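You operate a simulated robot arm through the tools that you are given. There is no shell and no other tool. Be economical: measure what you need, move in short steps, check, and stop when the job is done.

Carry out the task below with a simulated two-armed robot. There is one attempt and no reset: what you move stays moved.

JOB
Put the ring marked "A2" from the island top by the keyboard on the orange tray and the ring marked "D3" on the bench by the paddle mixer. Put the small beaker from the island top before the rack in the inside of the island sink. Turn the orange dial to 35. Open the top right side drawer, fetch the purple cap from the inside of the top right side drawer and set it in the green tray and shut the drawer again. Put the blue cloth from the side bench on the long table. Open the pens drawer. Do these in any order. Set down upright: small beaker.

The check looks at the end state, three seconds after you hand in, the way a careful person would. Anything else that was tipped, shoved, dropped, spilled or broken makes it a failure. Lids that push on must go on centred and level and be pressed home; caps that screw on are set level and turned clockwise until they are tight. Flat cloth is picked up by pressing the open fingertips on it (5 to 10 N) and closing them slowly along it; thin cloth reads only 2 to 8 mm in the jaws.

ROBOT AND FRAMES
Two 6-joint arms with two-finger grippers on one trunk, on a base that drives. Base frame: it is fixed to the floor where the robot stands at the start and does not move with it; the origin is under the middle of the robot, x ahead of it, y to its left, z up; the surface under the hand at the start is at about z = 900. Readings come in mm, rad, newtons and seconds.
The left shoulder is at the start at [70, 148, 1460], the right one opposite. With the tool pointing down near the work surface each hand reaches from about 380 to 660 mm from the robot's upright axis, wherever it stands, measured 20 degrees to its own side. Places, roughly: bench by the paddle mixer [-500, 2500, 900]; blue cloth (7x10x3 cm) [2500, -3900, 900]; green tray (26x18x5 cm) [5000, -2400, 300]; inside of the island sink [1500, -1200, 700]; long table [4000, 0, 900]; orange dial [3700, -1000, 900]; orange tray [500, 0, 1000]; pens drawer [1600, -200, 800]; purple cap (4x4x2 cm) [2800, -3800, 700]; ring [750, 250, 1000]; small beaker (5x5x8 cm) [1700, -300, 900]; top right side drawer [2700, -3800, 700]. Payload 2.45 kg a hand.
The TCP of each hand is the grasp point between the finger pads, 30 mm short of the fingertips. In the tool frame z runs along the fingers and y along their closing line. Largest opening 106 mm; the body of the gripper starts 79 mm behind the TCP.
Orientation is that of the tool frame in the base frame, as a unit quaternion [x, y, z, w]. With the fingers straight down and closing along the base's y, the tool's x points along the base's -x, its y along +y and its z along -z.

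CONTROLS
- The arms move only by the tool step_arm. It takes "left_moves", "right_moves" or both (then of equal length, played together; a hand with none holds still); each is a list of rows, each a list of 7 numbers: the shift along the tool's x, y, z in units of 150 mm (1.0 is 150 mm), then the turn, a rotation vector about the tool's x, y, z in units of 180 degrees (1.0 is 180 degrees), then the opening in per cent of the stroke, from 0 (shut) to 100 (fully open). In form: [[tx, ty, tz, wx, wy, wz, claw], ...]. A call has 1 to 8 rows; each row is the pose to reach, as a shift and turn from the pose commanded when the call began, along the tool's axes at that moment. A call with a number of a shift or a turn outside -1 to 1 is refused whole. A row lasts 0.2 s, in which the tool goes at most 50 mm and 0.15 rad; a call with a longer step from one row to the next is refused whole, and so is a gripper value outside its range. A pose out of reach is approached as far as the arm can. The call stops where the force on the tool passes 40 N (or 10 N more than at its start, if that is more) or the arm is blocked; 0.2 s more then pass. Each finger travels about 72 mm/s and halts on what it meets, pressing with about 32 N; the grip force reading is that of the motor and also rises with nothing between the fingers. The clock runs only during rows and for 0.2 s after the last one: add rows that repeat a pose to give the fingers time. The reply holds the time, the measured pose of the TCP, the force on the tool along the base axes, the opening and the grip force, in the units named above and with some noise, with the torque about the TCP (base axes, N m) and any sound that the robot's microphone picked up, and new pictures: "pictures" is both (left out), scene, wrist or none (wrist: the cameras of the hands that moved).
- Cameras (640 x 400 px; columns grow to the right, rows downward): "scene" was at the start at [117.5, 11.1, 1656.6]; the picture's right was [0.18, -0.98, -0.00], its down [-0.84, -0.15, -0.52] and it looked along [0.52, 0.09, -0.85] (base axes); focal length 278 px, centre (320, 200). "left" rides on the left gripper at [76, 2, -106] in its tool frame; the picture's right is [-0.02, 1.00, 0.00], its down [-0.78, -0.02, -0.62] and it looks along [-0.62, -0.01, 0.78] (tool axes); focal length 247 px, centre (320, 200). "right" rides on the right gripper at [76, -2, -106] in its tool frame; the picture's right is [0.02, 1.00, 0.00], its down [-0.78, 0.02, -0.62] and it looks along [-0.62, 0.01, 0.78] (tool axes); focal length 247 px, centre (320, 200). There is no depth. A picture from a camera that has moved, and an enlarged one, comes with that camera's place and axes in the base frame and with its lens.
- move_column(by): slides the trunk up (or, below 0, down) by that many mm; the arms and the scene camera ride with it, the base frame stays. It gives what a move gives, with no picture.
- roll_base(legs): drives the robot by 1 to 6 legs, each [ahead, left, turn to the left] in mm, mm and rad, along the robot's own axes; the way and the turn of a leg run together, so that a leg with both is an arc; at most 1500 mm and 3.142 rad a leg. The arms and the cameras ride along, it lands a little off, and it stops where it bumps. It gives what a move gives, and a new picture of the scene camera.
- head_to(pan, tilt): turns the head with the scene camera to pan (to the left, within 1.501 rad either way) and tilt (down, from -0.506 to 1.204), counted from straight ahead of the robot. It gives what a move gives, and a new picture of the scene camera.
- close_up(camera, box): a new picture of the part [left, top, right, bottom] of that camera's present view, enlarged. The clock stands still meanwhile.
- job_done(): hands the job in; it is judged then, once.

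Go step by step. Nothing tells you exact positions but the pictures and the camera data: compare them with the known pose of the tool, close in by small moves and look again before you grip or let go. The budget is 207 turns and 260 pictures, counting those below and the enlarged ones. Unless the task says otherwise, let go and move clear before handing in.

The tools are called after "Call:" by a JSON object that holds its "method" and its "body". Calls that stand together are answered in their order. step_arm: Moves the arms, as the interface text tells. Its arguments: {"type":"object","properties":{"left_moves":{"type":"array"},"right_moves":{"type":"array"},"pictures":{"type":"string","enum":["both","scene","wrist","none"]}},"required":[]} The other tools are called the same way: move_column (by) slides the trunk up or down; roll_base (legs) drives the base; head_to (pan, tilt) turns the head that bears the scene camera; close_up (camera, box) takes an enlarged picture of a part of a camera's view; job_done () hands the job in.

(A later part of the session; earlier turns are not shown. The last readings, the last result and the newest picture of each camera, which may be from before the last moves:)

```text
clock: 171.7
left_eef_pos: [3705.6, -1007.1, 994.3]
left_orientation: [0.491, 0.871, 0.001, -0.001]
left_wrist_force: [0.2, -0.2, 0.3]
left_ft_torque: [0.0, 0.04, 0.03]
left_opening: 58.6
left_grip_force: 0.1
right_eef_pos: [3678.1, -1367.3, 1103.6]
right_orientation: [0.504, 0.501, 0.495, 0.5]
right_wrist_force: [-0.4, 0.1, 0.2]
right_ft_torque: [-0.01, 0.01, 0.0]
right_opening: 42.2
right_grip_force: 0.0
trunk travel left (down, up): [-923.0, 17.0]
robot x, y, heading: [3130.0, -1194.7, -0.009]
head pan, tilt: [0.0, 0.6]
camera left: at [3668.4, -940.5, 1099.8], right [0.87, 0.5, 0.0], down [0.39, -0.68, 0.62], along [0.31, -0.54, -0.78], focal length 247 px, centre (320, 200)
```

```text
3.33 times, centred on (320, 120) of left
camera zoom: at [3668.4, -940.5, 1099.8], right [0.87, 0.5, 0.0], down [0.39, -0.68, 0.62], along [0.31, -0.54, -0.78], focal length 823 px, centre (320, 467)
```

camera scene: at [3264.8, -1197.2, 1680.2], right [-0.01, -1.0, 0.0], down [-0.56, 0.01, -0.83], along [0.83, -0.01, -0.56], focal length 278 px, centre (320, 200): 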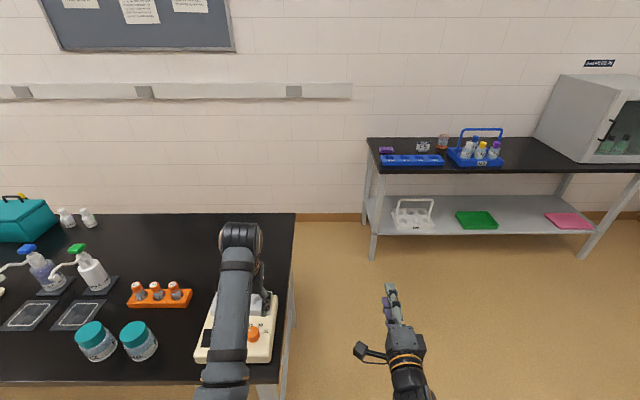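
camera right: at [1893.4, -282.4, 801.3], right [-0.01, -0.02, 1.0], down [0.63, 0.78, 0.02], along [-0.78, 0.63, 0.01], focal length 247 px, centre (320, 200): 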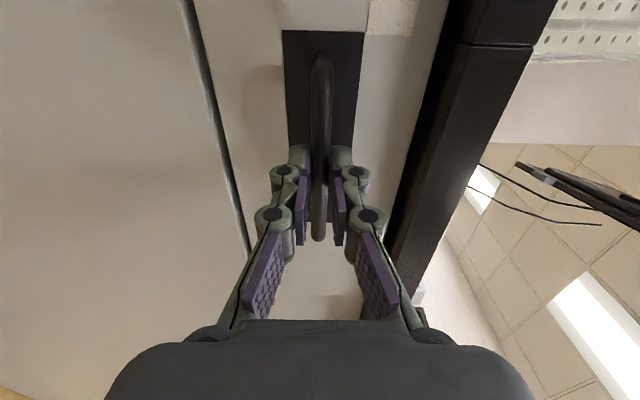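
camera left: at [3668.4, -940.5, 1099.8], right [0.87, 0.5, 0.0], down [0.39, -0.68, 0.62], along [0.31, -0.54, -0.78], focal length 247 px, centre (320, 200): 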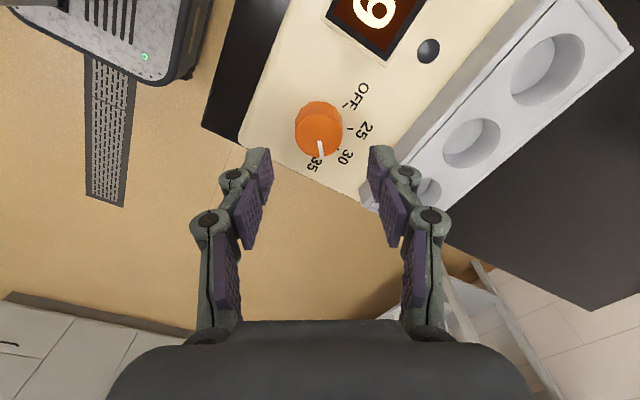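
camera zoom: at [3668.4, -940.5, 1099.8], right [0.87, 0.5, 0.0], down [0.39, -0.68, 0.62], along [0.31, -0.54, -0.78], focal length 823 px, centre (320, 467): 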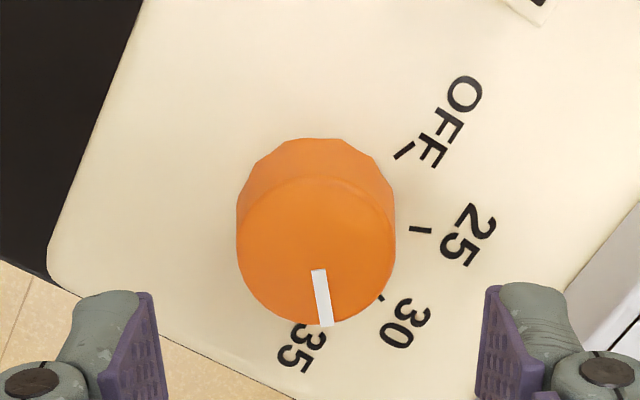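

The pointer is about 10° short of 35. I re-grip and turn another 10.5°.

Call:
{"method": "step_arm", "body": {"left_moves": [[0, 0, 0.2, 0, 0, 0, 55], [0, 0, 0.4, 0, 0, 0, 55], [0, 0, 0.4, 0, 0, 0, 30], [0, 0, 0.4, 0, 0, 0, 20], [0, 0, 0.4, 0, 0, 0, 20], [0, 0, 0.4, 0, 0, 0.03, 20], [0, 0, 0.4, 0, 0, 0.06, 20], [0, 0, 0.4, 0, 0, 0.06, 20]], "pictures": "none"}}

Call:
{"method": "step_arm", "body": {"left_moves": [[0, 0, 0, 0, 0, 0, 40], [0, 0, 0, 0, 0, 0, 55], [0, 0, 0, 0, 0, 0, 55], [0, 0, -0.2, 0, 0, 0, 55], [0, 0, -0.5, 0, 0, 0, 55], [0, 0, -0.7, 0, 0, 0, 55]], "pictures": "wrist"}}

Call:
{"method": "close_up", "body": {"camera": "left", "box": [240, 40, 400, 160]}}

```text
clock: 173.5
left_eef_pos: [3706.1, -1009.4, 934.3]
left_orientation: [0.571, 0.821, 0.0, 0.0]
left_wrist_force: [3.4, -1.4, 9.7]
left_ft_torque: [-0.61, -0.15, -0.04]
left_opening: 37.1
left_grip_force: 45.3
right_eef_pos: [3678.3, -1368.2, 1103.9]
right_orientation: [0.505, 0.5, 0.494, 0.501]
right_wrist_force: [0.3, 0.5, 0.1]
right_ft_torque: [0.03, 0.01, 0.01]
right_opening: 42.6
right_grip_force: 0.1
trunk travel left (down, up): [-923.0, 17.0]
robot x, y, heading: [3129.2, -1192.1, -0.006]
head pan, tilt: [0.0, 0.6]
```

```text
clock: 174.9
left_eef_pos: [3705.3, -1009.4, 1037.0]
left_orientation: [0.57, 0.822, 0.001, -0.001]
left_wrist_force: [0.1, -0.4, 0.4]
left_ft_torque: [-0.01, 0.02, -0.03]
left_opening: 58.1
left_grip_force: 0.1
right_eef_pos: [3678.6, -1366.4, 1103.1]
right_orientation: [0.505, 0.501, 0.494, 0.5]
right_wrist_force: [0.4, 0.3, -0.3]
right_ft_torque: [0.02, 0.01, -0.03]
right_opening: 42.5
right_grip_force: 0.0
trunk travel left (down, up): [-923.0, 17.0]
robot x, y, heading: [3129.2, -1192.9, -0.006]
head pan, tilt: [0.0, 0.6]
camera left: at [3680.4, -936.0, 1142.8], right [0.94, 0.33, 0.0], down [0.26, -0.74, 0.62], along [0.2, -0.59, -0.78], focal length 247 px, centre (320, 200)
```

left: 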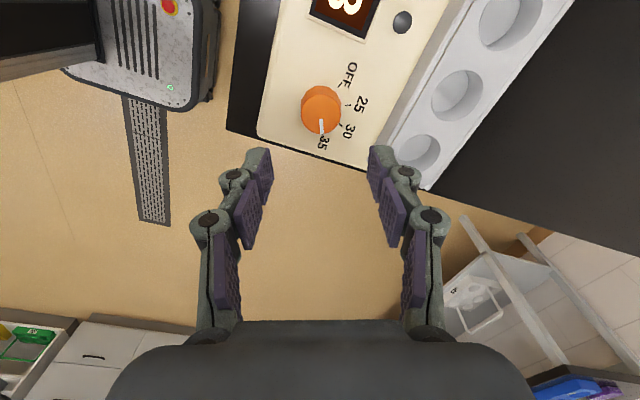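

```text
3.33 times, centred on (320, 100) of left
camera zoom: at [3680.4, -936.0, 1142.8], right [0.94, 0.33, 0.0], down [0.26, -0.74, 0.62], along [0.2, -0.59, -0.78], focal length 823 px, centre (320, 533)
```

zoom: 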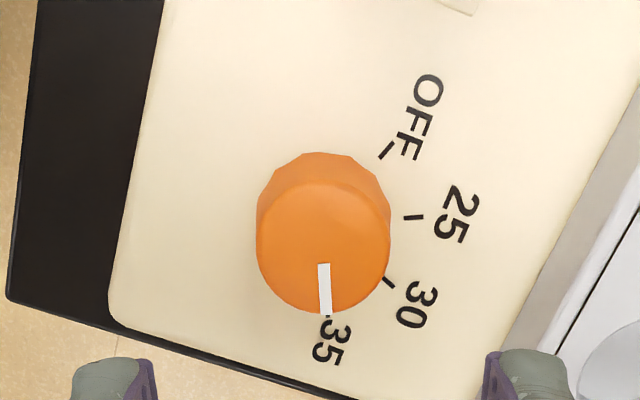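

Call:
{"method": "step_arm", "body": {"left_moves": [[0, 0, -0.2, 0, 0, -0.045, 55], [0, 0, -0.4, 0, 0, -0.09, 55], [0, 0, -0.4, 0, 0, -0.135, 55], [0, 0, -0.4, 0, 0, -0.18, 55], [0, 0, -0.4, 0, 0, -0.225, 55], [0, 0, -0.4, 0, 0, -0.27, 55], [0, 0, -0.4, 0, 0, -0.315, 55], [0, 0, -0.4, 0, 0, -0.36, 55]], "pictures": "none"}}

Call:
{"method": "roll_base", "body": {"legs": [[-350, 0, 0]]}}

Call:
{"method": "head_to", "body": {"pan": 0.15, "tilt": 0.7}}

Call:
{"method": "close_up", "body": {"camera": "scene", "box": [240, 180, 400, 280]}}

```text
clock: 176.7
left_eef_pos: [3705.4, -1008.4, 1099.3]
left_orientation: [0.04, 0.999, 0.0, -0.001]
left_wrist_force: [-0.2, 0.9, -0.6]
left_ft_torque: [0.0, 0.02, -0.04]
left_opening: 58.6
left_grip_force: 0.1
right_eef_pos: [3678.3, -1367.0, 1103.7]
right_orientation: [0.505, 0.5, 0.495, 0.5]
right_wrist_force: [0.5, -0.8, 0.4]
right_ft_torque: [0.03, 0.0, 0.02]
right_opening: 42.3
right_grip_force: 0.1
trunk travel left (down, up): [-923.0, 17.0]
robot x, y, heading: [3125.4, -1192.5, -0.008]
head pan, tilt: [0.0, 0.6]
```

```text
clock: 179.0
left_eef_pos: [3355.4, -1006.5, 1097.3]
left_orientation: [0.041, 0.999, 0.001, -0.001]
left_wrist_force: [-0.3, -0.7, 0.2]
left_ft_torque: [0.01, 0.01, 0.02]
left_opening: 58.3
left_grip_force: 0.1
right_eef_pos: [3327.8, -1363.9, 1103.0]
right_orientation: [0.506, 0.5, 0.493, 0.5]
right_wrist_force: [0.4, 0.2, 0.0]
right_ft_torque: [0.0, -0.01, -0.02]
right_opening: 42.4
right_grip_force: 0.0
trunk travel left (down, up): [-923.0, 17.0]
robot x, y, heading: [2775.8, -1190.0, -0.011]
head pan, tilt: [0.0, 0.6]
camera scene: at [2918.0, -1193.8, 1679.7], right [-0.01, -1.0, 0.0], down [-0.57, 0.01, -0.82], along [0.82, -0.01, -0.57], focal length 278 px, centre (320, 200)
```

scene: 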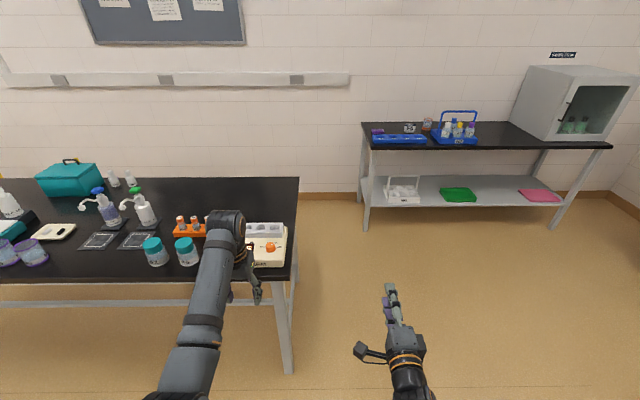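

```text
clock: 179.7
left_eef_pos: [3354.1, -1004.7, 1099.3]
left_orientation: [0.042, 0.999, 0.001, 0.0]
left_wrist_force: [0.4, -0.8, 0.9]
left_ft_torque: [0.0, -0.03, 0.03]
left_opening: 58.3
left_grip_force: 0.0
right_eef_pos: [3326.8, -1364.3, 1103.1]
right_orientation: [0.505, 0.5, 0.494, 0.501]
right_wrist_force: [0.1, 0.2, -0.2]
right_ft_torque: [0.01, -0.01, 0.01]
right_opening: 42.2
right_grip_force: 0.0
trunk travel left (down, up): [-923.0, 17.0]
robot x, y, heading: [2777.6, -1191.7, -0.012]
head pan, tilt: [0.15, 0.7]
camera scene: at [2910.9, -1181.1, 1671.3], right [0.14, -0.99, 0.0], down [-0.64, -0.09, -0.77], along [0.76, 0.11, -0.64], focal length 278 px, centre (320, 200)
```

scene: 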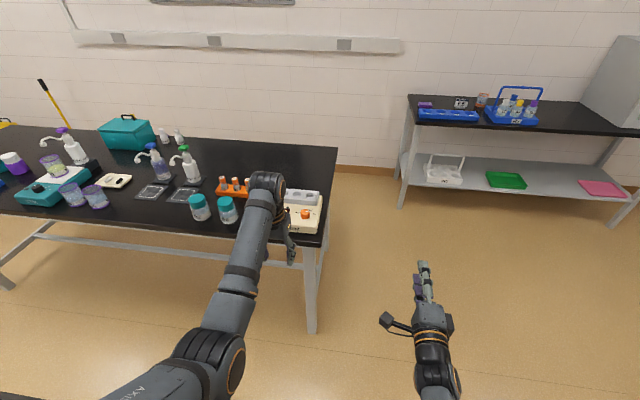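

```text
4.00 times, centred on (320, 230) of scene
camera zoom: at [2910.9, -1181.1, 1671.3], right [0.14, -0.99, 0.0], down [-0.64, -0.09, -0.77], along [0.76, 0.11, -0.64], focal length 1112 px, centre (320, 80)
```

zoom: 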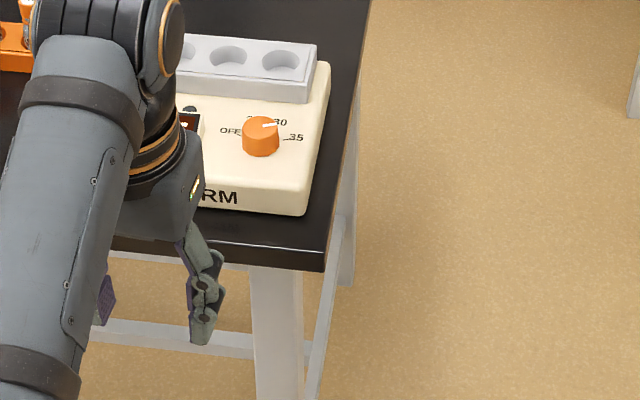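

The dial pointer is on 35. Next the side bench: I turn right and drive towards it.

Call:
{"method": "roll_base", "body": {"legs": [[0, 0, -1.56], [1500, 0, 0]]}}

Call:
{"method": "head_to", "body": {"pan": 0.0, "tilt": 0.6}}

```text
clock: 191.0
left_eef_pos: [2949.2, -3271.2, 1099.0]
left_orientation: [0.733, 0.68, 0.0, 0.002]
left_wrist_force: [0.3, 0.3, -0.4]
left_ft_torque: [-0.01, -0.03, -0.02]
left_opening: 58.5
left_grip_force: 0.0
right_eef_pos: [2590.0, -3246.4, 1104.6]
right_orientation: [0.711, -0.001, -0.002, 0.704]
right_wrist_force: [-0.7, -0.9, 0.3]
right_ft_torque: [0.01, -0.01, 0.0]
right_opening: 42.4
right_grip_force: 0.2
trunk travel left (down, up): [-923.0, 17.0]
robot x, y, heading: [2760.3, -2695.7, -1.572]
head pan, tilt: [0.15, 0.7]
camera scene: at [2770.8, -2831.1, 1671.4], right [-0.99, -0.15, 0.0], down [-0.1, 0.64, -0.77], along [0.11, -0.76, -0.64], focal length 278 px, centre (320, 200)
```

scene: 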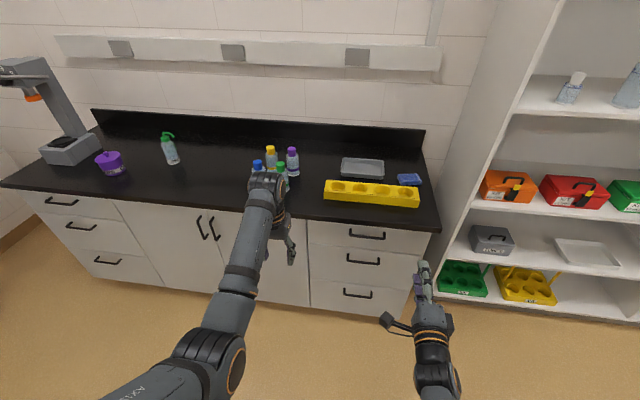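

```text
clock: 191.7
left_eef_pos: [2950.1, -3271.5, 1099.5]
left_orientation: [0.733, 0.68, 0.0, 0.001]
left_wrist_force: [-0.2, 0.5, 0.2]
left_ft_torque: [-0.02, -0.02, 0.01]
left_opening: 58.6
left_grip_force: 0.1
right_eef_pos: [2589.2, -3247.6, 1104.3]
right_orientation: [0.71, 0.0, -0.002, 0.704]
right_wrist_force: [-0.5, -0.4, 0.1]
right_ft_torque: [0.01, 0.01, 0.01]
right_opening: 42.5
right_grip_force: 0.0
trunk travel left (down, up): [-923.0, 17.0]
robot x, y, heading: [2759.3, -2693.2, -1.575]
head pan, tilt: [0.0, 0.6]
camera scene: at [2758.1, -2836.2, 1679.9], right [-1.0, 0.0, 0.0], down [0.0, 0.57, -0.82], along [0.0, -0.82, -0.57], focal length 278 px, centre (320, 200)
```

scene: 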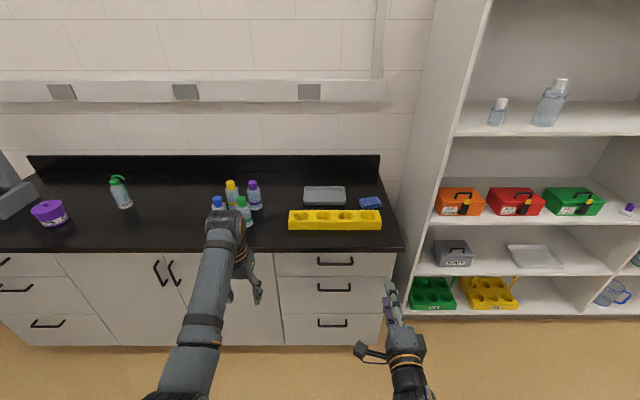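

The bench's right drawer stack is visible; the top handle is about (2693, −3610, 839), the blue cloth at about (2513, −3950). I line up the right hand and lower the trunk.

Call:
{"method": "roll_base", "body": {"legs": [[0, 114, 0], [50, 0, 0]]}}

Call:
{"method": "move_column", "body": {"by": -265}}

Call:
{"method": "step_arm", "body": {"right_moves": [[0, 0, 0.1, 0, 0, 0, 42], [0, 0, 0.2, 0, 0, 0, 42]], "pictures": "both"}}

```text
clock: 193.4
left_eef_pos: [3063.7, -3313.3, 1104.5]
left_orientation: [0.733, 0.68, -0.001, 0.004]
left_wrist_force: [0.1, 0.6, 0.4]
left_ft_torque: [-0.12, -0.04, 0.0]
left_opening: 58.1
left_grip_force: 0.0
right_eef_pos: [2702.4, -3288.9, 1109.2]
right_orientation: [0.708, -0.001, -0.001, 0.706]
right_wrist_force: [0.0, 0.7, 0.1]
right_ft_torque: [0.01, 0.02, 0.05]
right_opening: 42.2
right_grip_force: 0.2
trunk travel left (down, up): [-923.0, 17.0]
robot x, y, heading: [2873.7, -2748.5, -1.573]
head pan, tilt: [0.0, 0.6]
camera scene: at [2870.0, -2873.6, 1681.1], right [-1.0, 0.0, 0.0], down [0.0, 0.56, -0.83], along [0.0, -0.83, -0.56], focal length 278 px, centre (320, 200)
```

scene: 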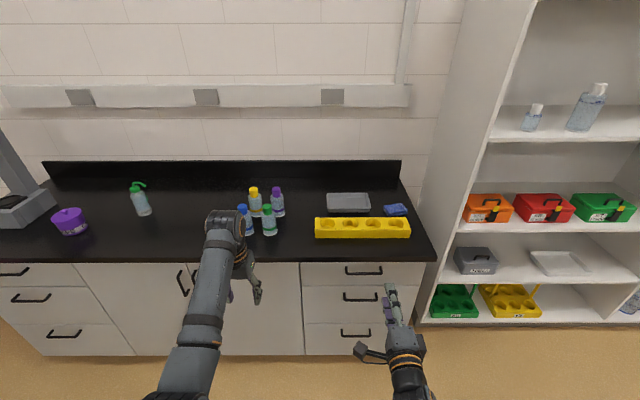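

```text
clock: 196.1
left_eef_pos: [3064.3, -3320.8, 835.0]
left_orientation: [0.733, 0.68, 0.001, -0.001]
left_wrist_force: [-0.3, 1.1, 0.1]
left_ft_torque: [0.01, 0.02, 0.03]
left_opening: 58.3
left_grip_force: 0.0
right_eef_pos: [2704.4, -3296.0, 838.4]
right_orientation: [0.711, 0.0, -0.001, 0.703]
right_wrist_force: [0.5, -0.3, 0.1]
right_ft_torque: [0.0, 0.02, 0.0]
right_opening: 42.3
right_grip_force: 0.1
trunk travel left (down, up): [-658.0, 282.0]
robot x, y, heading: [2872.0, -2745.0, -1.565]
head pan, tilt: [0.0, 0.6]
```

```text
clock: 196.7
left_eef_pos: [3063.3, -3321.5, 833.2]
left_orientation: [0.733, 0.681, 0.001, 0.0]
left_wrist_force: [0.6, -0.4, 0.2]
left_ft_torque: [-0.01, -0.02, 0.0]
left_opening: 58.3
left_grip_force: 0.0
right_eef_pos: [2705.1, -3326.5, 837.6]
right_orientation: [0.711, -0.001, -0.002, 0.703]
right_wrist_force: [-0.7, 0.3, -0.8]
right_ft_torque: [0.04, 0.01, 0.02]
right_opening: 44.6
right_grip_force: 0.0
trunk travel left (down, up): [-658.0, 282.0]
robot x, y, heading: [2872.4, -2746.6, -1.564]
head pan, tilt: [0.0, 0.6]
camera scene: at [2872.9, -2885.9, 1414.9], right [-1.0, 0.0, 0.0], down [0.0, 0.57, -0.82], along [0.0, -0.82, -0.57], focal length 278 px, centre (320, 200)
camera right: at [2781.9, -3220.4, 837.2], right [0.02, -0.01, 1.0], down [-0.78, 0.62, 0.03], along [-0.62, -0.78, 0.01], focal length 247 px, centre (320, 200)
```

scene: 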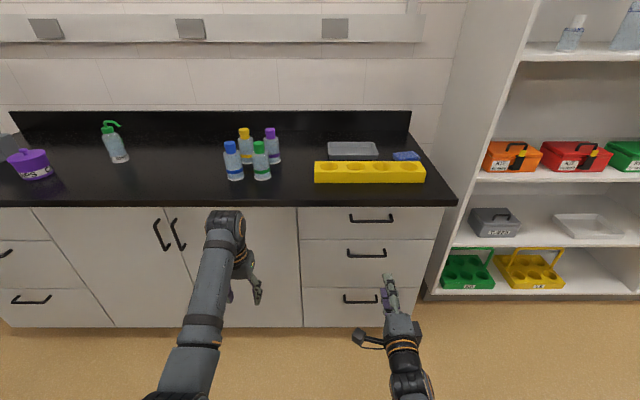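
right: 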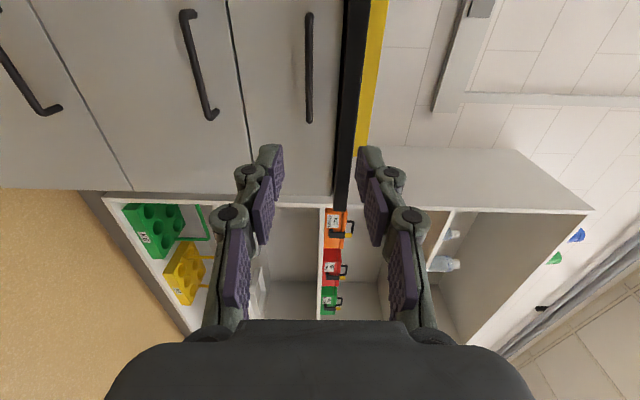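

Call:
{"method": "roll_base", "body": {"legs": [[110, 0, 0]]}}

Call:
{"method": "step_arm", "body": {"right_moves": [[-0.033, -0.13, 0.2, 0, 0, 0, 42], [-0.033, -0.13, 0.45, 0, 0, 0, 42], [-0.033, -0.13, 0.7, 0, 0, 0, 42], [-0.033, -0.13, 0.7, 0, 0, 0, 42]], "pictures": "wrist"}}

```text
clock: 197.9
left_eef_pos: [3064.2, -3428.3, 833.8]
left_orientation: [0.733, 0.68, 0.0, -0.001]
left_wrist_force: [-0.4, -0.6, -0.6]
left_ft_torque: [0.0, 0.0, -0.03]
left_opening: 58.2
left_grip_force: 0.1
right_eef_pos: [2704.0, -3433.6, 837.2]
right_orientation: [0.712, 0.0, -0.002, 0.702]
right_wrist_force: [-0.2, 0.4, 0.4]
right_ft_torque: [-0.03, -0.04, -0.01]
right_opening: 44.2
right_grip_force: 0.1
trunk travel left (down, up): [-658.0, 282.0]
robot x, y, heading: [2873.4, -2853.2, -1.571]
head pan, tilt: [0.0, 0.6]
camera scene: at [2872.6, -2993.7, 1414.9], right [-1.0, 0.0, 0.0], down [0.0, 0.57, -0.82], along [0.0, -0.82, -0.57], focal length 278 px, centre (320, 200)
```

scene: 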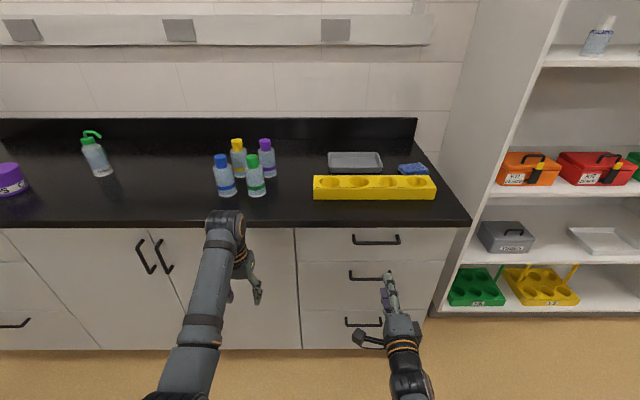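

```text
clock: 198.9
left_eef_pos: [3064.1, -3428.2, 834.5]
left_orientation: [0.733, 0.68, 0.001, 0.001]
left_wrist_force: [0.0, 0.0, 0.6]
left_ft_torque: [0.01, -0.01, 0.06]
left_opening: 58.3
left_grip_force: 0.2
right_eef_pos: [2696.4, -3536.5, 818.0]
right_orientation: [0.711, -0.001, -0.002, 0.703]
right_wrist_force: [0.5, 0.3, 0.1]
right_ft_torque: [0.0, 0.01, 0.02]
right_opening: 44.6
right_grip_force: 0.1
trunk travel left (down, up): [-658.0, 282.0]
robot x, y, heading: [2870.6, -2855.1, -1.577]
head pan, tilt: [0.0, 0.6]
camera right: at [2773.9, -3430.5, 817.4], right [0.02, -0.01, 1.0], down [-0.78, 0.62, 0.03], along [-0.62, -0.78, 0.01], focal length 247 px, centre (320, 200)
```

right: 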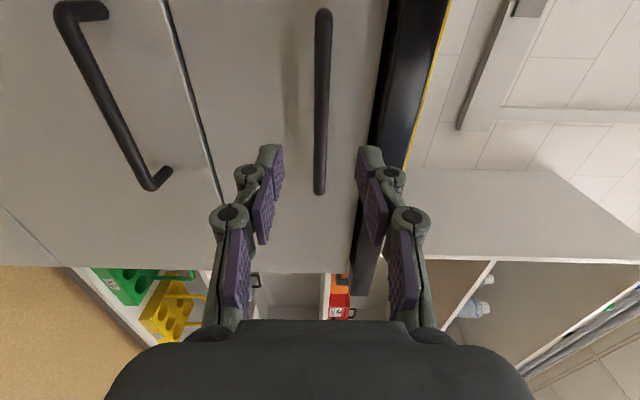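

Call:
{"method": "step_arm", "body": {"right_moves": [[0, 0, 0.2, 0, 0, 0, 42], [0, 0, 0.4, 0, 0, 0, 42], [0, 0, 0.55, 0, 0, 0, 42], [0, 0, 0.55, 0, 0, 0, 20], [0, 0, 0.55, 0, 0, 0, 5], [0, 0, 0.55, 0, 0, 0, 0], [0, 0, 0.55, 0, 0, 0, 0]], "pictures": "wrist"}}

```text
clock: 200.5
left_eef_pos: [3063.8, -3429.1, 833.8]
left_orientation: [0.733, 0.68, 0.0, 0.0]
left_wrist_force: [-0.6, -0.2, -0.2]
left_ft_torque: [0.04, 0.02, 0.0]
left_opening: 58.4
left_grip_force: 0.0
right_eef_pos: [2697.0, -3620.0, 818.4]
right_orientation: [0.712, -0.001, -0.003, 0.702]
right_wrist_force: [-0.2, -0.1, -0.1]
right_ft_torque: [-0.01, -0.07, 0.0]
right_opening: 10.7
right_grip_force: 38.1
trunk travel left (down, up): [-658.0, 282.0]
robot x, y, heading: [2870.7, -2857.4, -1.574]
head pan, tilt: [0.0, 0.6]
camera right: at [2774.9, -3514.4, 817.4], right [0.02, -0.01, 1.0], down [-0.78, 0.62, 0.03], along [-0.62, -0.78, 0.01], focal length 247 px, centre (320, 200)
```

right: 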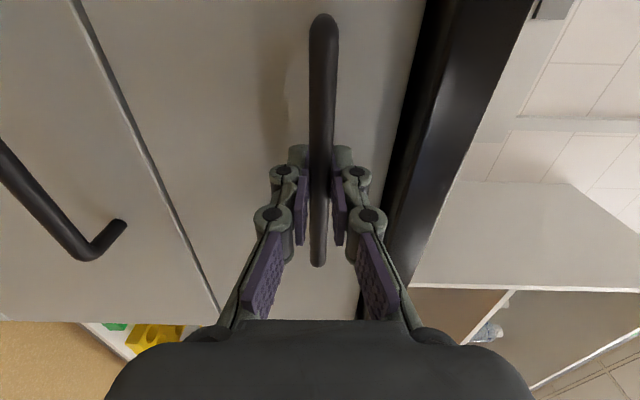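

Gripped the handle. I pull with the arm, then with the base.

Call:
{"method": "step_arm", "body": {"right_moves": [[0, 0, -0.12, 0, 0, 0, 0], [0, 0, -0.25, 0, 0, 0, 0], [0, 0, -0.4, 0, 0, 0, 0], [0, 0, -0.55, 0, 0, 0, 0], [0, 0, -0.7, 0, 0, 0, 0], [0, 0, -0.85, 0, 0, 0, 0], [0, 0, -1, 0, 0, 0, 0]], "pictures": "none"}}

Call:
{"method": "roll_base", "body": {"legs": [[-140, 0, 0]]}}

Call:
{"method": "head_to", "body": {"pan": -0.15, "tilt": 0.8}}

```text
clock: 202.1
left_eef_pos: [3060.5, -3427.9, 834.3]
left_orientation: [0.734, 0.679, 0.001, 0.001]
left_wrist_force: [-0.9, 0.7, 0.6]
left_ft_torque: [-0.02, 0.03, -0.01]
left_opening: 58.4
left_grip_force: 0.1
right_eef_pos: [2697.4, -3470.8, 817.5]
right_orientation: [0.712, -0.002, -0.002, 0.702]
right_wrist_force: [-18.9, 1.8, -0.3]
right_ft_torque: [0.0, 0.02, -0.09]
right_opening: 10.5
right_grip_force: 37.6
trunk travel left (down, up): [-658.0, 282.0]
robot x, y, heading: [2872.9, -2855.9, -1.572]
head pan, tilt: [0.0, 0.6]
```

```text
clock: 203.4
left_eef_pos: [3060.4, -3288.3, 834.0]
left_orientation: [0.733, 0.68, 0.003, 0.002]
left_wrist_force: [-0.2, 0.6, 0.5]
left_ft_torque: [-0.05, 0.0, -0.01]
left_opening: 58.2
left_grip_force: 0.1
right_eef_pos: [2698.9, -3330.8, 817.4]
right_orientation: [0.712, -0.002, -0.001, 0.702]
right_wrist_force: [-24.0, -0.7, -6.2]
right_ft_torque: [-0.02, 0.13, -0.94]
right_opening: 10.6
right_grip_force: 37.5
trunk travel left (down, up): [-658.0, 282.0]
robot x, y, heading: [2872.8, -2713.2, -1.568]
head pan, tilt: [0.0, 0.6]
camera scene: at [2867.7, -2853.3, 1414.8], right [-1.0, 0.0, 0.0], down [0.0, 0.57, -0.82], along [0.0, -0.82, -0.57], focal length 278 px, centre (320, 200)
```

scene: 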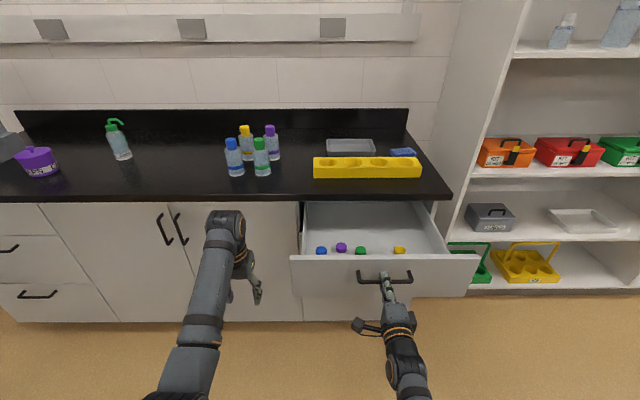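

```text
clock: 204.2
left_eef_pos: [3061.3, -3287.8, 833.7]
left_orientation: [0.733, 0.68, 0.002, 0.001]
left_wrist_force: [-0.2, 0.3, 0.3]
left_ft_torque: [0.01, 0.03, -0.02]
left_opening: 58.5
left_grip_force: 0.1
right_eef_pos: [2697.7, -3331.0, 818.0]
right_orientation: [0.712, -0.001, -0.001, 0.703]
right_wrist_force: [-16.8, 0.7, -4.9]
right_ft_torque: [0.06, 0.03, -0.52]
right_opening: 10.7
right_grip_force: 37.8
trunk travel left (down, up): [-658.0, 282.0]
robot x, y, heading: [2871.2, -2712.9, -1.576]
head pan, tilt: [-0.15, 0.799]
camera scene: at [2857.0, -2844.6, 1398.0], right [-0.99, 0.15, 0.0], down [0.11, 0.71, -0.7], along [-0.1, -0.69, -0.72], focal length 278 px, centre (320, 200)
```

scene: 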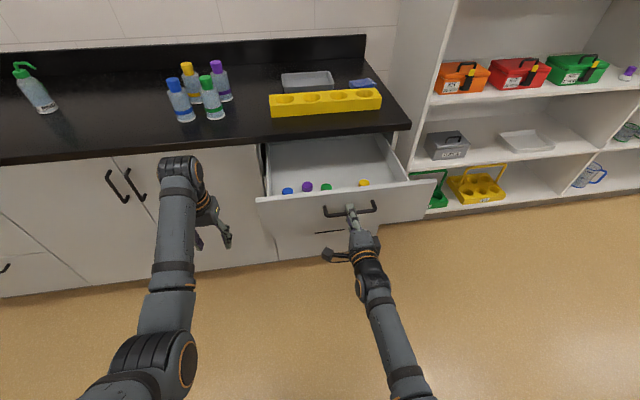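

The drawer is open; the purple cap lies at about (2800, −3510). I release the handle, raise the trunk and reposition for the left hand.

Call:
{"method": "step_arm", "body": {"right_moves": [[0, 0, 0, 0, 0, 0, 20], [0, 0, 0, 0, 0, 0, 42], [0, 0, 0, 0, 0, 0, 42], [0, 0, -0.2, 0, 0, 0, 42], [0, 0, -0.45, 0, 0, 0, 42]], "pictures": "none"}}

Call:
{"method": "move_column", "body": {"by": 170}}

Call:
{"method": "roll_base", "body": {"legs": [[0, -220, 0], [230, 0, 0]]}}

Call:
{"method": "head_to", "body": {"pan": 0.1, "tilt": 0.95}}

```text
clock: 205.4
left_eef_pos: [3063.1, -3287.6, 833.5]
left_orientation: [0.734, 0.68, -0.001, 0.0]
left_wrist_force: [-0.4, -0.1, 0.0]
left_ft_torque: [0.0, -0.02, -0.01]
left_opening: 58.3
left_grip_force: 0.1
right_eef_pos: [2700.4, -3262.4, 822.0]
right_orientation: [0.712, -0.001, -0.003, 0.703]
right_wrist_force: [-0.1, 0.3, 0.8]
right_ft_torque: [-0.06, -0.05, 0.0]
right_opening: 44.5
right_grip_force: 0.1
trunk travel left (down, up): [-658.0, 282.0]
robot x, y, heading: [2873.9, -2714.5, -1.572]
head pan, tilt: [-0.15, 0.799]
```

```text
clock: 207.3
left_eef_pos: [3063.5, -3288.0, 1003.2]
left_orientation: [0.734, 0.679, 0.0, 0.0]
left_wrist_force: [0.0, 0.3, -0.4]
left_ft_torque: [-0.02, 0.01, 0.02]
left_opening: 58.1
left_grip_force: 0.1
right_eef_pos: [2700.7, -3264.0, 990.8]
right_orientation: [0.712, -0.001, -0.003, 0.703]
right_wrist_force: [-0.1, -0.2, 0.3]
right_ft_torque: [-0.02, 0.01, 0.01]
right_opening: 44.8
right_grip_force: 0.0
trunk travel left (down, up): [-828.0, 112.0]
robot x, y, heading: [2875.7, -2711.1, -1.573]
head pan, tilt: [-0.15, 0.799]
```

```text
clock: 210.3
left_eef_pos: [2842.0, -3513.4, 1003.8]
left_orientation: [0.735, 0.678, 0.0, 0.001]
left_wrist_force: [0.2, 1.0, 0.6]
left_ft_torque: [0.02, 0.01, 0.02]
left_opening: 58.7
left_grip_force: 0.1
right_eef_pos: [2478.4, -3487.0, 990.6]
right_orientation: [0.712, -0.003, -0.004, 0.702]
right_wrist_force: [-0.1, -0.3, 1.0]
right_ft_torque: [0.0, 0.0, -0.04]
right_opening: 44.5
right_grip_force: 0.0
trunk travel left (down, up): [-828.0, 112.0]
robot x, y, heading: [2655.2, -2939.0, -1.576]
head pan, tilt: [-0.15, 0.799]
camera scene: at [2641.0, -3067.8, 1568.2], right [-0.99, 0.16, 0.0], down [0.11, 0.71, -0.7], along [-0.11, -0.69, -0.72], focal length 278 px, centre (320, 200)
```

scene: 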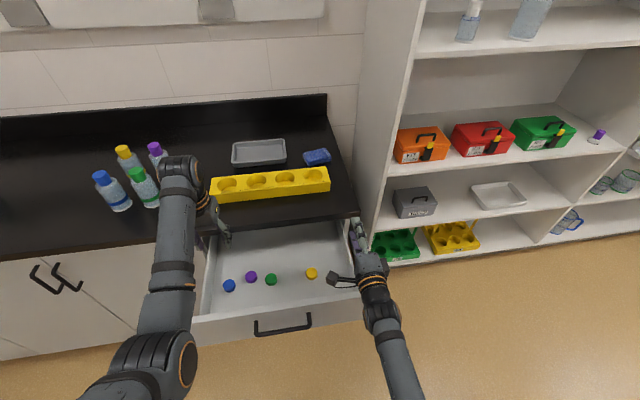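

```text
clock: 211.1
left_eef_pos: [2842.8, -3514.3, 1004.2]
left_orientation: [0.736, 0.677, 0.001, 0.0]
left_wrist_force: [-0.5, -1.1, 0.2]
left_ft_torque: [0.0, 0.0, 0.0]
left_opening: 58.5
left_grip_force: 0.1
right_eef_pos: [2478.3, -3488.3, 989.3]
right_orientation: [0.712, -0.002, -0.005, 0.702]
right_wrist_force: [-0.1, -0.5, 0.3]
right_ft_torque: [-0.01, -0.01, 0.02]
right_opening: 44.6
right_grip_force: 0.1
trunk travel left (down, up): [-828.0, 112.0]
robot x, y, heading: [2657.0, -2938.5, -1.579]
head pan, tilt: [0.099, 0.949]
camera scene: at [2660.7, -3063.0, 1556.5], right [-1.0, -0.09, 0.0], down [-0.07, 0.81, -0.58], along [0.05, -0.58, -0.81], focal length 278 px, centre (320, 200)
```

scene: 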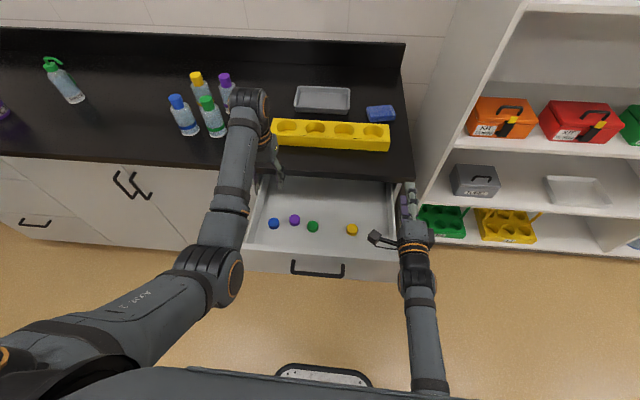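

Call:
{"method": "step_arm", "body": {"left_moves": [[0, -0.15, 0, 0, 0, 0, 55], [0, -0.3, 0.1, 0, 0, 0, 70]], "pictures": "wrist"}}

```text
clock: 211.7
left_eef_pos: [2795.9, -3512.4, 989.3]
left_orientation: [0.735, 0.678, 0.0, 0.001]
left_wrist_force: [-0.2, -0.5, -0.4]
left_ft_torque: [0.01, -0.01, 0.02]
left_opening: 74.0
left_grip_force: 0.0
right_eef_pos: [2478.1, -3487.8, 989.8]
right_orientation: [0.713, -0.002, -0.004, 0.701]
right_wrist_force: [-0.5, 0.2, 0.3]
right_ft_torque: [0.02, 0.01, 0.02]
right_opening: 44.6
right_grip_force: 0.0
trunk travel left (down, up): [-828.0, 112.0]
robot x, y, heading: [2655.5, -2937.0, -1.584]
head pan, tilt: [0.099, 0.949]
camera left: at [2803.8, -3435.3, 1095.1], right [0.99, -0.1, 0.0], down [-0.08, -0.78, 0.62], along [-0.06, -0.62, -0.78], focal length 247 px, centre (320, 200)
```

left: 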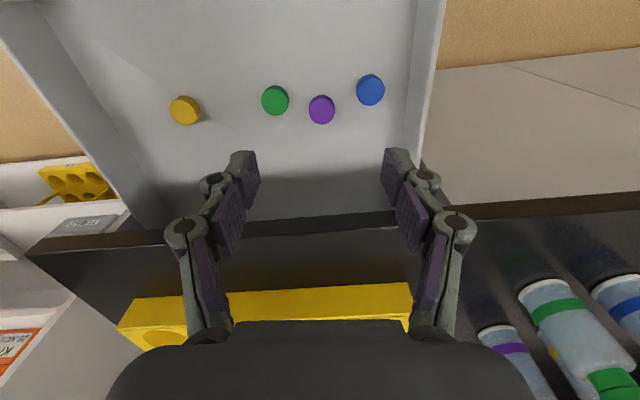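

Call:
{"method": "step_arm", "body": {"left_moves": [[-0.1, 0.005, 0.1, 0, 0, 0, 47], [-0.21, 0.01, 0.3, 0, 0, 0, 47], [-0.21, 0.01, 0.6, 0, 0, 0, 47], [-0.21, 0.01, 0.85, 0, 0, 0, 47], [-0.21, 0.01, 0.85, 0, 0, 0, 47]], "pictures": "wrist"}}

```text
clock: 212.9
left_eef_pos: [2794.2, -3541.8, 860.1]
left_orientation: [0.735, 0.678, 0.001, 0.0]
left_wrist_force: [-0.5, 0.6, 0.7]
left_ft_torque: [0.02, -0.02, -0.01]
left_opening: 49.9
left_grip_force: 0.0
right_eef_pos: [2477.9, -3487.9, 989.7]
right_orientation: [0.711, -0.004, -0.004, 0.703]
right_wrist_force: [-0.3, -0.4, 1.0]
right_ft_torque: [0.01, 0.03, 0.03]
right_opening: 44.4
right_grip_force: 0.0
trunk travel left (down, up): [-828.0, 112.0]
robot x, y, heading: [2658.2, -2937.6, -1.579]
head pan, tilt: [0.099, 0.949]
camera left: at [2802.1, -3465.6, 966.2], right [0.99, -0.1, 0.0], down [-0.08, -0.78, 0.62], along [-0.06, -0.62, -0.78], focal length 247 px, centre (320, 200)
```

left: 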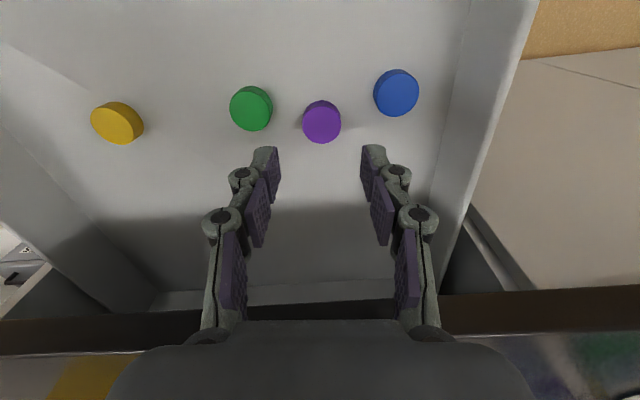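

Call:
{"method": "step_arm", "body": {"left_moves": [[0, 0.01, 0.2, 0, 0, 0, 47], [0, 0.01, 0.4, 0, 0, 0, 47], [0, 0.01, 0.47, 0, 0, 0, 47], [0, 0.01, 0.52, 0, 0, 0, 47], [0, 0.01, 0.52, 0, 0, 0, 47]], "pictures": "wrist"}}

```text
clock: 214.1
left_eef_pos: [2802.1, -3527.4, 796.8]
left_orientation: [0.736, 0.677, 0.0, 0.0]
left_wrist_force: [0.3, 0.7, 1.0]
left_ft_torque: [0.02, 0.04, 0.01]
left_opening: 49.8
left_grip_force: 0.0
left hand out of reach, approached as far as the arm can: row 2, 3, 4, 5
right_eef_pos: [2478.3, -3487.8, 990.9]
right_orientation: [0.711, -0.003, -0.004, 0.703]
right_wrist_force: [-0.2, 0.4, -0.4]
right_ft_torque: [0.05, -0.02, 0.0]
right_opening: 44.8
right_grip_force: 0.0
trunk travel left (down, up): [-828.0, 112.0]
robot x, y, heading: [2650.9, -2940.5, -1.584]
head pan, tilt: [0.099, 0.949]
camera left: at [2810.3, -3450.0, 903.0], right [0.99, -0.1, 0.0], down [-0.08, -0.78, 0.62], along [-0.06, -0.62, -0.78], focal length 247 px, centre (320, 200)
```

left: 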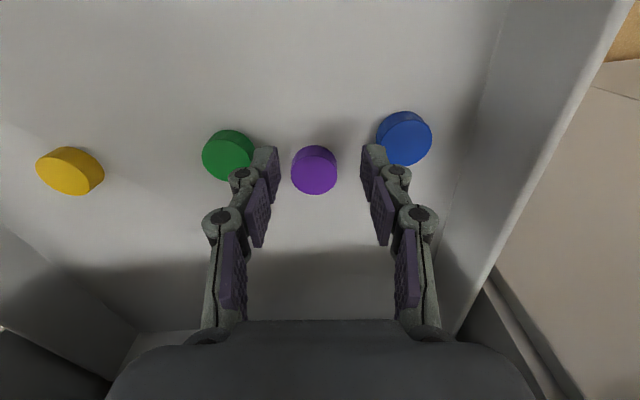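

Out of reach at that depth; I raise the hand, then lower the trunk by 80 mm.

Call:
{"method": "step_arm", "body": {"left_moves": [[0, 0, -0.25, 0, 0, 0, 47], [-0.05, -0.03, -0.5, 0, 0, 0, 47], [-0.1, -0.04, -0.7, 0, 0, 0, 47], [-0.1, -0.04, -0.7, 0, 0, 0, 47]], "pictures": "none"}}

Call:
{"method": "move_column", "body": {"by": -80}}

Call:
{"method": "step_arm", "body": {"left_moves": [[0, 0, 0.02, 0, 0, 0, 47]], "pictures": "wrist"}}

```text
clock: 215.1
left_eef_pos: [2793.6, -3543.3, 904.2]
left_orientation: [0.736, 0.677, 0.0, -0.001]
left_wrist_force: [-0.8, 0.4, 0.6]
left_ft_torque: [0.0, 0.03, -0.02]
left_opening: 49.7
left_grip_force: 0.0
right_eef_pos: [2478.3, -3488.0, 990.0]
right_orientation: [0.712, -0.003, -0.005, 0.702]
right_wrist_force: [0.3, -1.0, -0.2]
right_ft_torque: [-0.01, 0.01, -0.02]
right_opening: 44.7
right_grip_force: 0.1
trunk travel left (down, up): [-828.0, 112.0]
robot x, y, heading: [2654.3, -2935.7, -1.584]
head pan, tilt: [0.099, 0.949]
```

```text
clock: 216.2
left_eef_pos: [2793.7, -3543.6, 823.5]
left_orientation: [0.735, 0.678, 0.001, 0.001]
left_wrist_force: [-1.1, 0.7, 1.2]
left_ft_torque: [0.02, 0.0, -0.02]
left_opening: 49.7
left_grip_force: 0.1
right_eef_pos: [2478.0, -3488.0, 910.9]
right_orientation: [0.712, -0.002, -0.004, 0.703]
right_wrist_force: [0.4, -0.8, 0.1]
right_ft_torque: [0.03, -0.01, 0.02]
right_opening: 44.4
right_grip_force: 0.1
trunk travel left (down, up): [-748.0, 192.0]
robot x, y, heading: [2653.9, -2935.6, -1.579]
head pan, tilt: [0.099, 0.949]
```

```text
clock: 216.6
left_eef_pos: [2793.4, -3543.1, 820.2]
left_orientation: [0.735, 0.678, 0.0, 0.0]
left_wrist_force: [-0.3, 0.8, 0.4]
left_ft_torque: [0.02, 0.0, -0.01]
left_opening: 49.8
left_grip_force: 0.0
right_eef_pos: [2479.3, -3488.3, 910.0]
right_orientation: [0.712, -0.003, -0.004, 0.702]
right_wrist_force: [0.2, 0.2, -0.1]
right_ft_torque: [0.03, 0.01, -0.03]
right_opening: 44.5
right_grip_force: 0.1
trunk travel left (down, up): [-748.0, 192.0]
robot x, y, heading: [2656.5, -2937.4, -1.581]
head pan, tilt: [0.099, 0.949]
camera left: at [2801.6, -3466.2, 925.7], right [0.99, -0.1, 0.0], down [-0.08, -0.78, 0.62], along [-0.06, -0.62, -0.78], focal length 247 px, centre (320, 200)
```

left: 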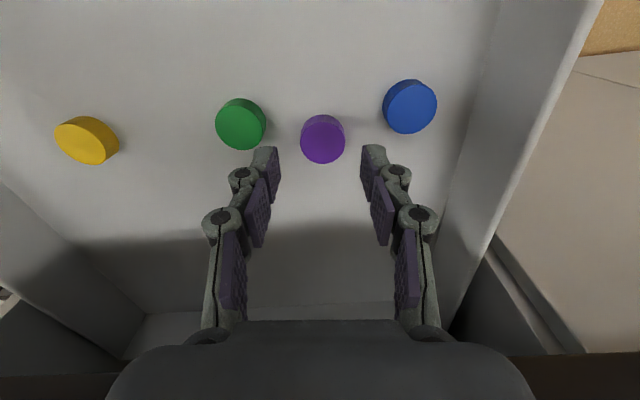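

Call:
{"method": "step_arm", "body": {"left_moves": [[0, 0.01, 0.12, 0, 0, 0, 47], [0, 0.01, 0.2, 0, 0, 0, 47], [0, 0.01, 0.26, 0, 0, 0, 47], [0, 0.01, 0.26, 0, 0, 0, 47], [0, 0.01, 0.26, 0, 0, 0, 35], [0, 0.01, 0.26, 0, 0, 0, 25], [0, 0.01, 0.26, 0, 0, 0, 20], [0, 0.01, 0.26, 0, 0, 0, 20]], "pictures": "wrist"}}

```text
clock: 218.4
left_eef_pos: [2794.7, -3543.9, 781.2]
left_orientation: [0.736, 0.677, 0.001, 0.001]
left_wrist_force: [0.3, -0.1, 0.3]
left_ft_torque: [0.0, 0.0, 0.02]
left_opening: 21.2
left_grip_force: 0.0
right_eef_pos: [2478.9, -3487.8, 910.8]
right_orientation: [0.712, -0.003, -0.003, 0.703]
right_wrist_force: [0.3, 0.4, 0.2]
right_ft_torque: [-0.02, 0.0, 0.0]
right_opening: 44.3
right_grip_force: 0.1
trunk travel left (down, up): [-748.0, 192.0]
robot x, y, heading: [2658.4, -2942.1, -1.58]
head pan, tilt: [0.099, 0.949]
camera left: at [2803.2, -3466.8, 886.5], right [0.99, -0.1, 0.0], down [-0.08, -0.78, 0.62], along [-0.06, -0.62, -0.78], focal length 247 px, centre (320, 200)
```

left: 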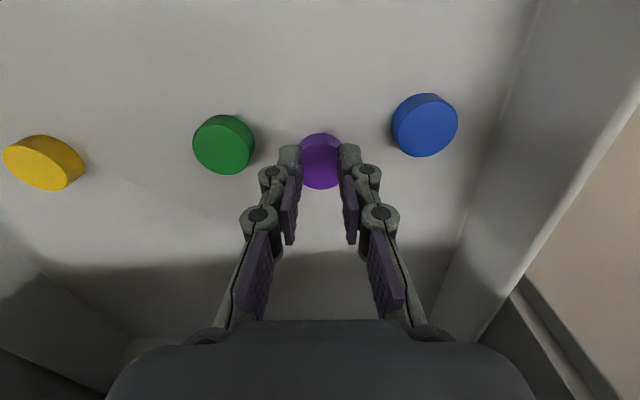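

Call:
{"method": "step_arm", "body": {"left_moves": [[0, 0, 0, 0, 0, 0, 35], [0, 0, 0, 0, 0, 0, 45], [0, 0, 0, 0, 0, 0, 45], [0, 0, 0.05, 0, 0, 0, 45], [0, 0, 0.09, 0, 0, 0, 45], [0, 0, 0.09, 0, 0, 0, 30], [0, 0, 0.09, 0, 0, 0, 18], [0, 0, 0.09, 0, 0, 0, 18]], "pictures": "wrist"}}

```text
clock: 220.2
left_eef_pos: [2795.0, -3543.0, 766.6]
left_orientation: [0.736, 0.677, 0.001, 0.0]
left_wrist_force: [-0.3, -0.9, 0.8]
left_ft_torque: [0.04, 0.04, -0.02]
left_opening: 18.9
left_grip_force: 0.0
right_eef_pos: [2477.8, -3488.3, 911.9]
right_orientation: [0.712, -0.003, -0.004, 0.702]
right_wrist_force: [0.4, 0.5, 0.6]
right_ft_torque: [0.02, -0.01, 0.02]
right_opening: 44.6
right_grip_force: 0.0
trunk travel left (down, up): [-748.0, 192.0]
robot x, y, heading: [2653.3, -2934.7, -1.574]
head pan, tilt: [0.099, 0.949]
camera left: at [2803.2, -3466.9, 873.5], right [0.99, -0.1, 0.0], down [-0.08, -0.78, 0.62], along [-0.06, -0.62, -0.78], focal length 247 px, centre (320, 200)
```

left: 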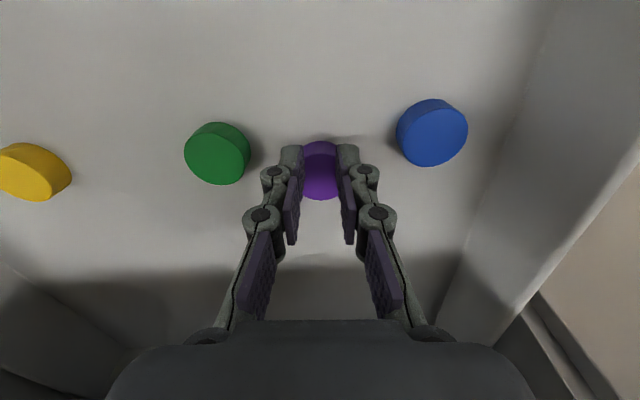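

The parallax over the last views shows the cap is lower and deeper: about (2794, −3568, top 712). I rise a little and tilt the hand 30° forward to clear the counter edge.

Call:
{"method": "step_arm", "body": {"left_moves": [[0, 0, -0.1, 0, 0, 0, 30], [0, 0, -0.25, 0, 0, 0, 47], [0, 0, -0.25, 0, -0.045, 0, 47], [0, 0, -0.25, 0, -0.09, 0, 47], [0, 0, -0.25, 0, -0.135, 0, 47], [0, 0, -0.25, 0, -0.167, 0, 47], [0, 0, -0.25, 0, -0.167, 0, 47]], "pictures": "both"}}

```text
clock: 221.8
left_eef_pos: [2795.4, -3543.2, 804.2]
left_orientation: [0.71, 0.654, -0.191, 0.176]
left_wrist_force: [-0.9, -0.1, 0.2]
left_ft_torque: [0.01, 0.02, 0.01]
left_opening: 49.8
left_grip_force: 0.1
right_eef_pos: [2479.5, -3488.1, 910.4]
right_orientation: [0.712, -0.003, -0.005, 0.702]
right_wrist_force: [-0.1, 0.2, 1.0]
right_ft_torque: [-0.01, 0.0, 0.01]
right_opening: 44.4
right_grip_force: 0.1
trunk travel left (down, up): [-748.0, 192.0]
robot x, y, heading: [2652.9, -2939.9, -1.578]
head pan, tilt: [0.099, 0.949]
camera scene: at [2660.6, -3062.5, 1476.5], right [-1.0, -0.09, 0.0], down [-0.07, 0.81, -0.58], along [0.05, -0.58, -0.81], focal length 278 px, centre (320, 200)
camera left: at [2806.7, -3423.6, 857.8], right [0.99, -0.1, 0.01], down [-0.05, -0.36, 0.93], along [-0.09, -0.93, -0.37], focal length 247 px, centre (320, 200)
```

scene: 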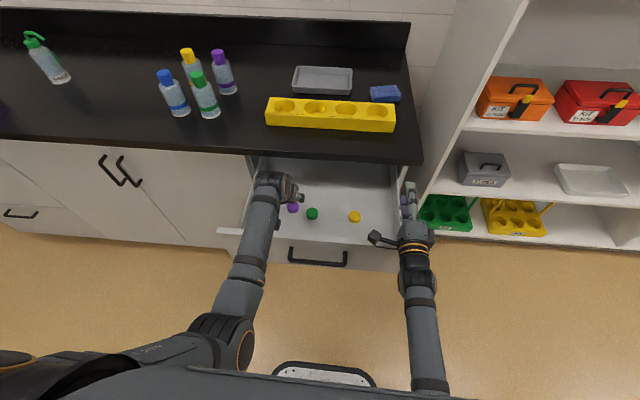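
left: 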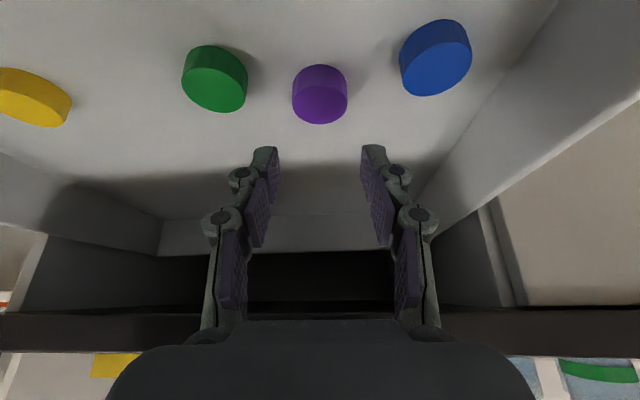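

Call:
{"method": "step_arm", "body": {"left_moves": [[0.06, 0, 0.12, 0, 0, 0, 47], [0.12, 0, 0.24, 0, 0, 0, 47], [0.155, 0, 0.31, 0, 0, 0, 47], [0.174, 0, 0.354, 0, 0, 0, 47], [0.174, 0, 0.354, 0, 0, 0, 47]], "pictures": "wrist"}}

```text
clock: 223.0
left_eef_pos: [2794.3, -3547.8, 750.8]
left_orientation: [0.71, 0.653, -0.194, 0.179]
left_wrist_force: [-0.2, -0.2, 18.8]
left_ft_torque: [0.05, 0.04, -0.03]
left_opening: 49.5
left_grip_force: 9.4
right_eef_pos: [2479.3, -3485.4, 912.3]
right_orientation: [0.711, -0.002, -0.004, 0.703]
right_wrist_force: [0.5, 0.2, 0.3]
right_ft_torque: [0.0, 0.02, -0.03]
right_opening: 44.4
right_grip_force: 0.1
trunk travel left (down, up): [-748.0, 192.0]
robot x, y, heading: [2655.9, -2938.6, -1.58]
head pan, tilt: [0.099, 0.949]
camera left: at [2805.8, -3427.9, 801.9], right [0.99, -0.1, 0.01], down [-0.05, -0.36, 0.93], along [-0.09, -0.93, -0.36], focal length 247 px, centre (320, 200)
```

left: 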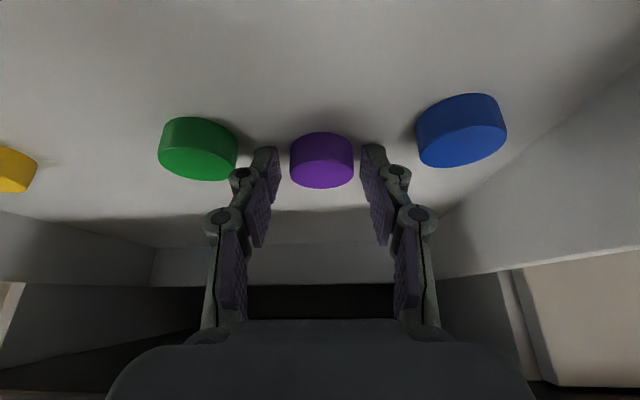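

Call:
{"method": "step_arm", "body": {"left_moves": [[-0.014, 0, -0.024, 0, 0, 0, 47], [-0.014, 0, -0.024, 0, 0, 0, 35], [-0.014, 0, -0.024, 0, 0, 0, 25], [-0.014, 0, -0.024, 0, 0, 0, 15], [-0.014, 0, -0.024, 0, 0, 0, 15]], "pictures": "wrist"}}

```text
clock: 224.2
left_eef_pos: [2793.5, -3545.7, 751.0]
left_orientation: [0.711, 0.654, -0.19, 0.176]
left_wrist_force: [-5.0, 1.9, 12.9]
left_ft_torque: [-0.04, 0.28, 0.01]
left_opening: 33.3
left_grip_force: 32.1
right_eef_pos: [2478.1, -3486.0, 910.9]
right_orientation: [0.71, -0.004, -0.004, 0.704]
right_wrist_force: [0.0, 0.2, -0.3]
right_ft_torque: [-0.01, 0.03, -0.01]
right_opening: 44.5
right_grip_force: 0.1
trunk travel left (down, up): [-748.0, 192.0]
robot x, y, heading: [2656.0, -2941.6, -1.579]
head pan, tilt: [0.099, 0.949]
camera left: at [2805.5, -3426.2, 803.8], right [0.99, -0.1, 0.01], down [-0.05, -0.36, 0.93], along [-0.09, -0.93, -0.37], focal length 247 px, centre (320, 200)
```

left: 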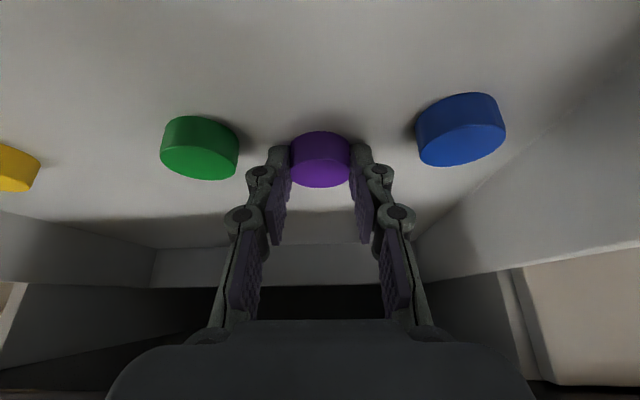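

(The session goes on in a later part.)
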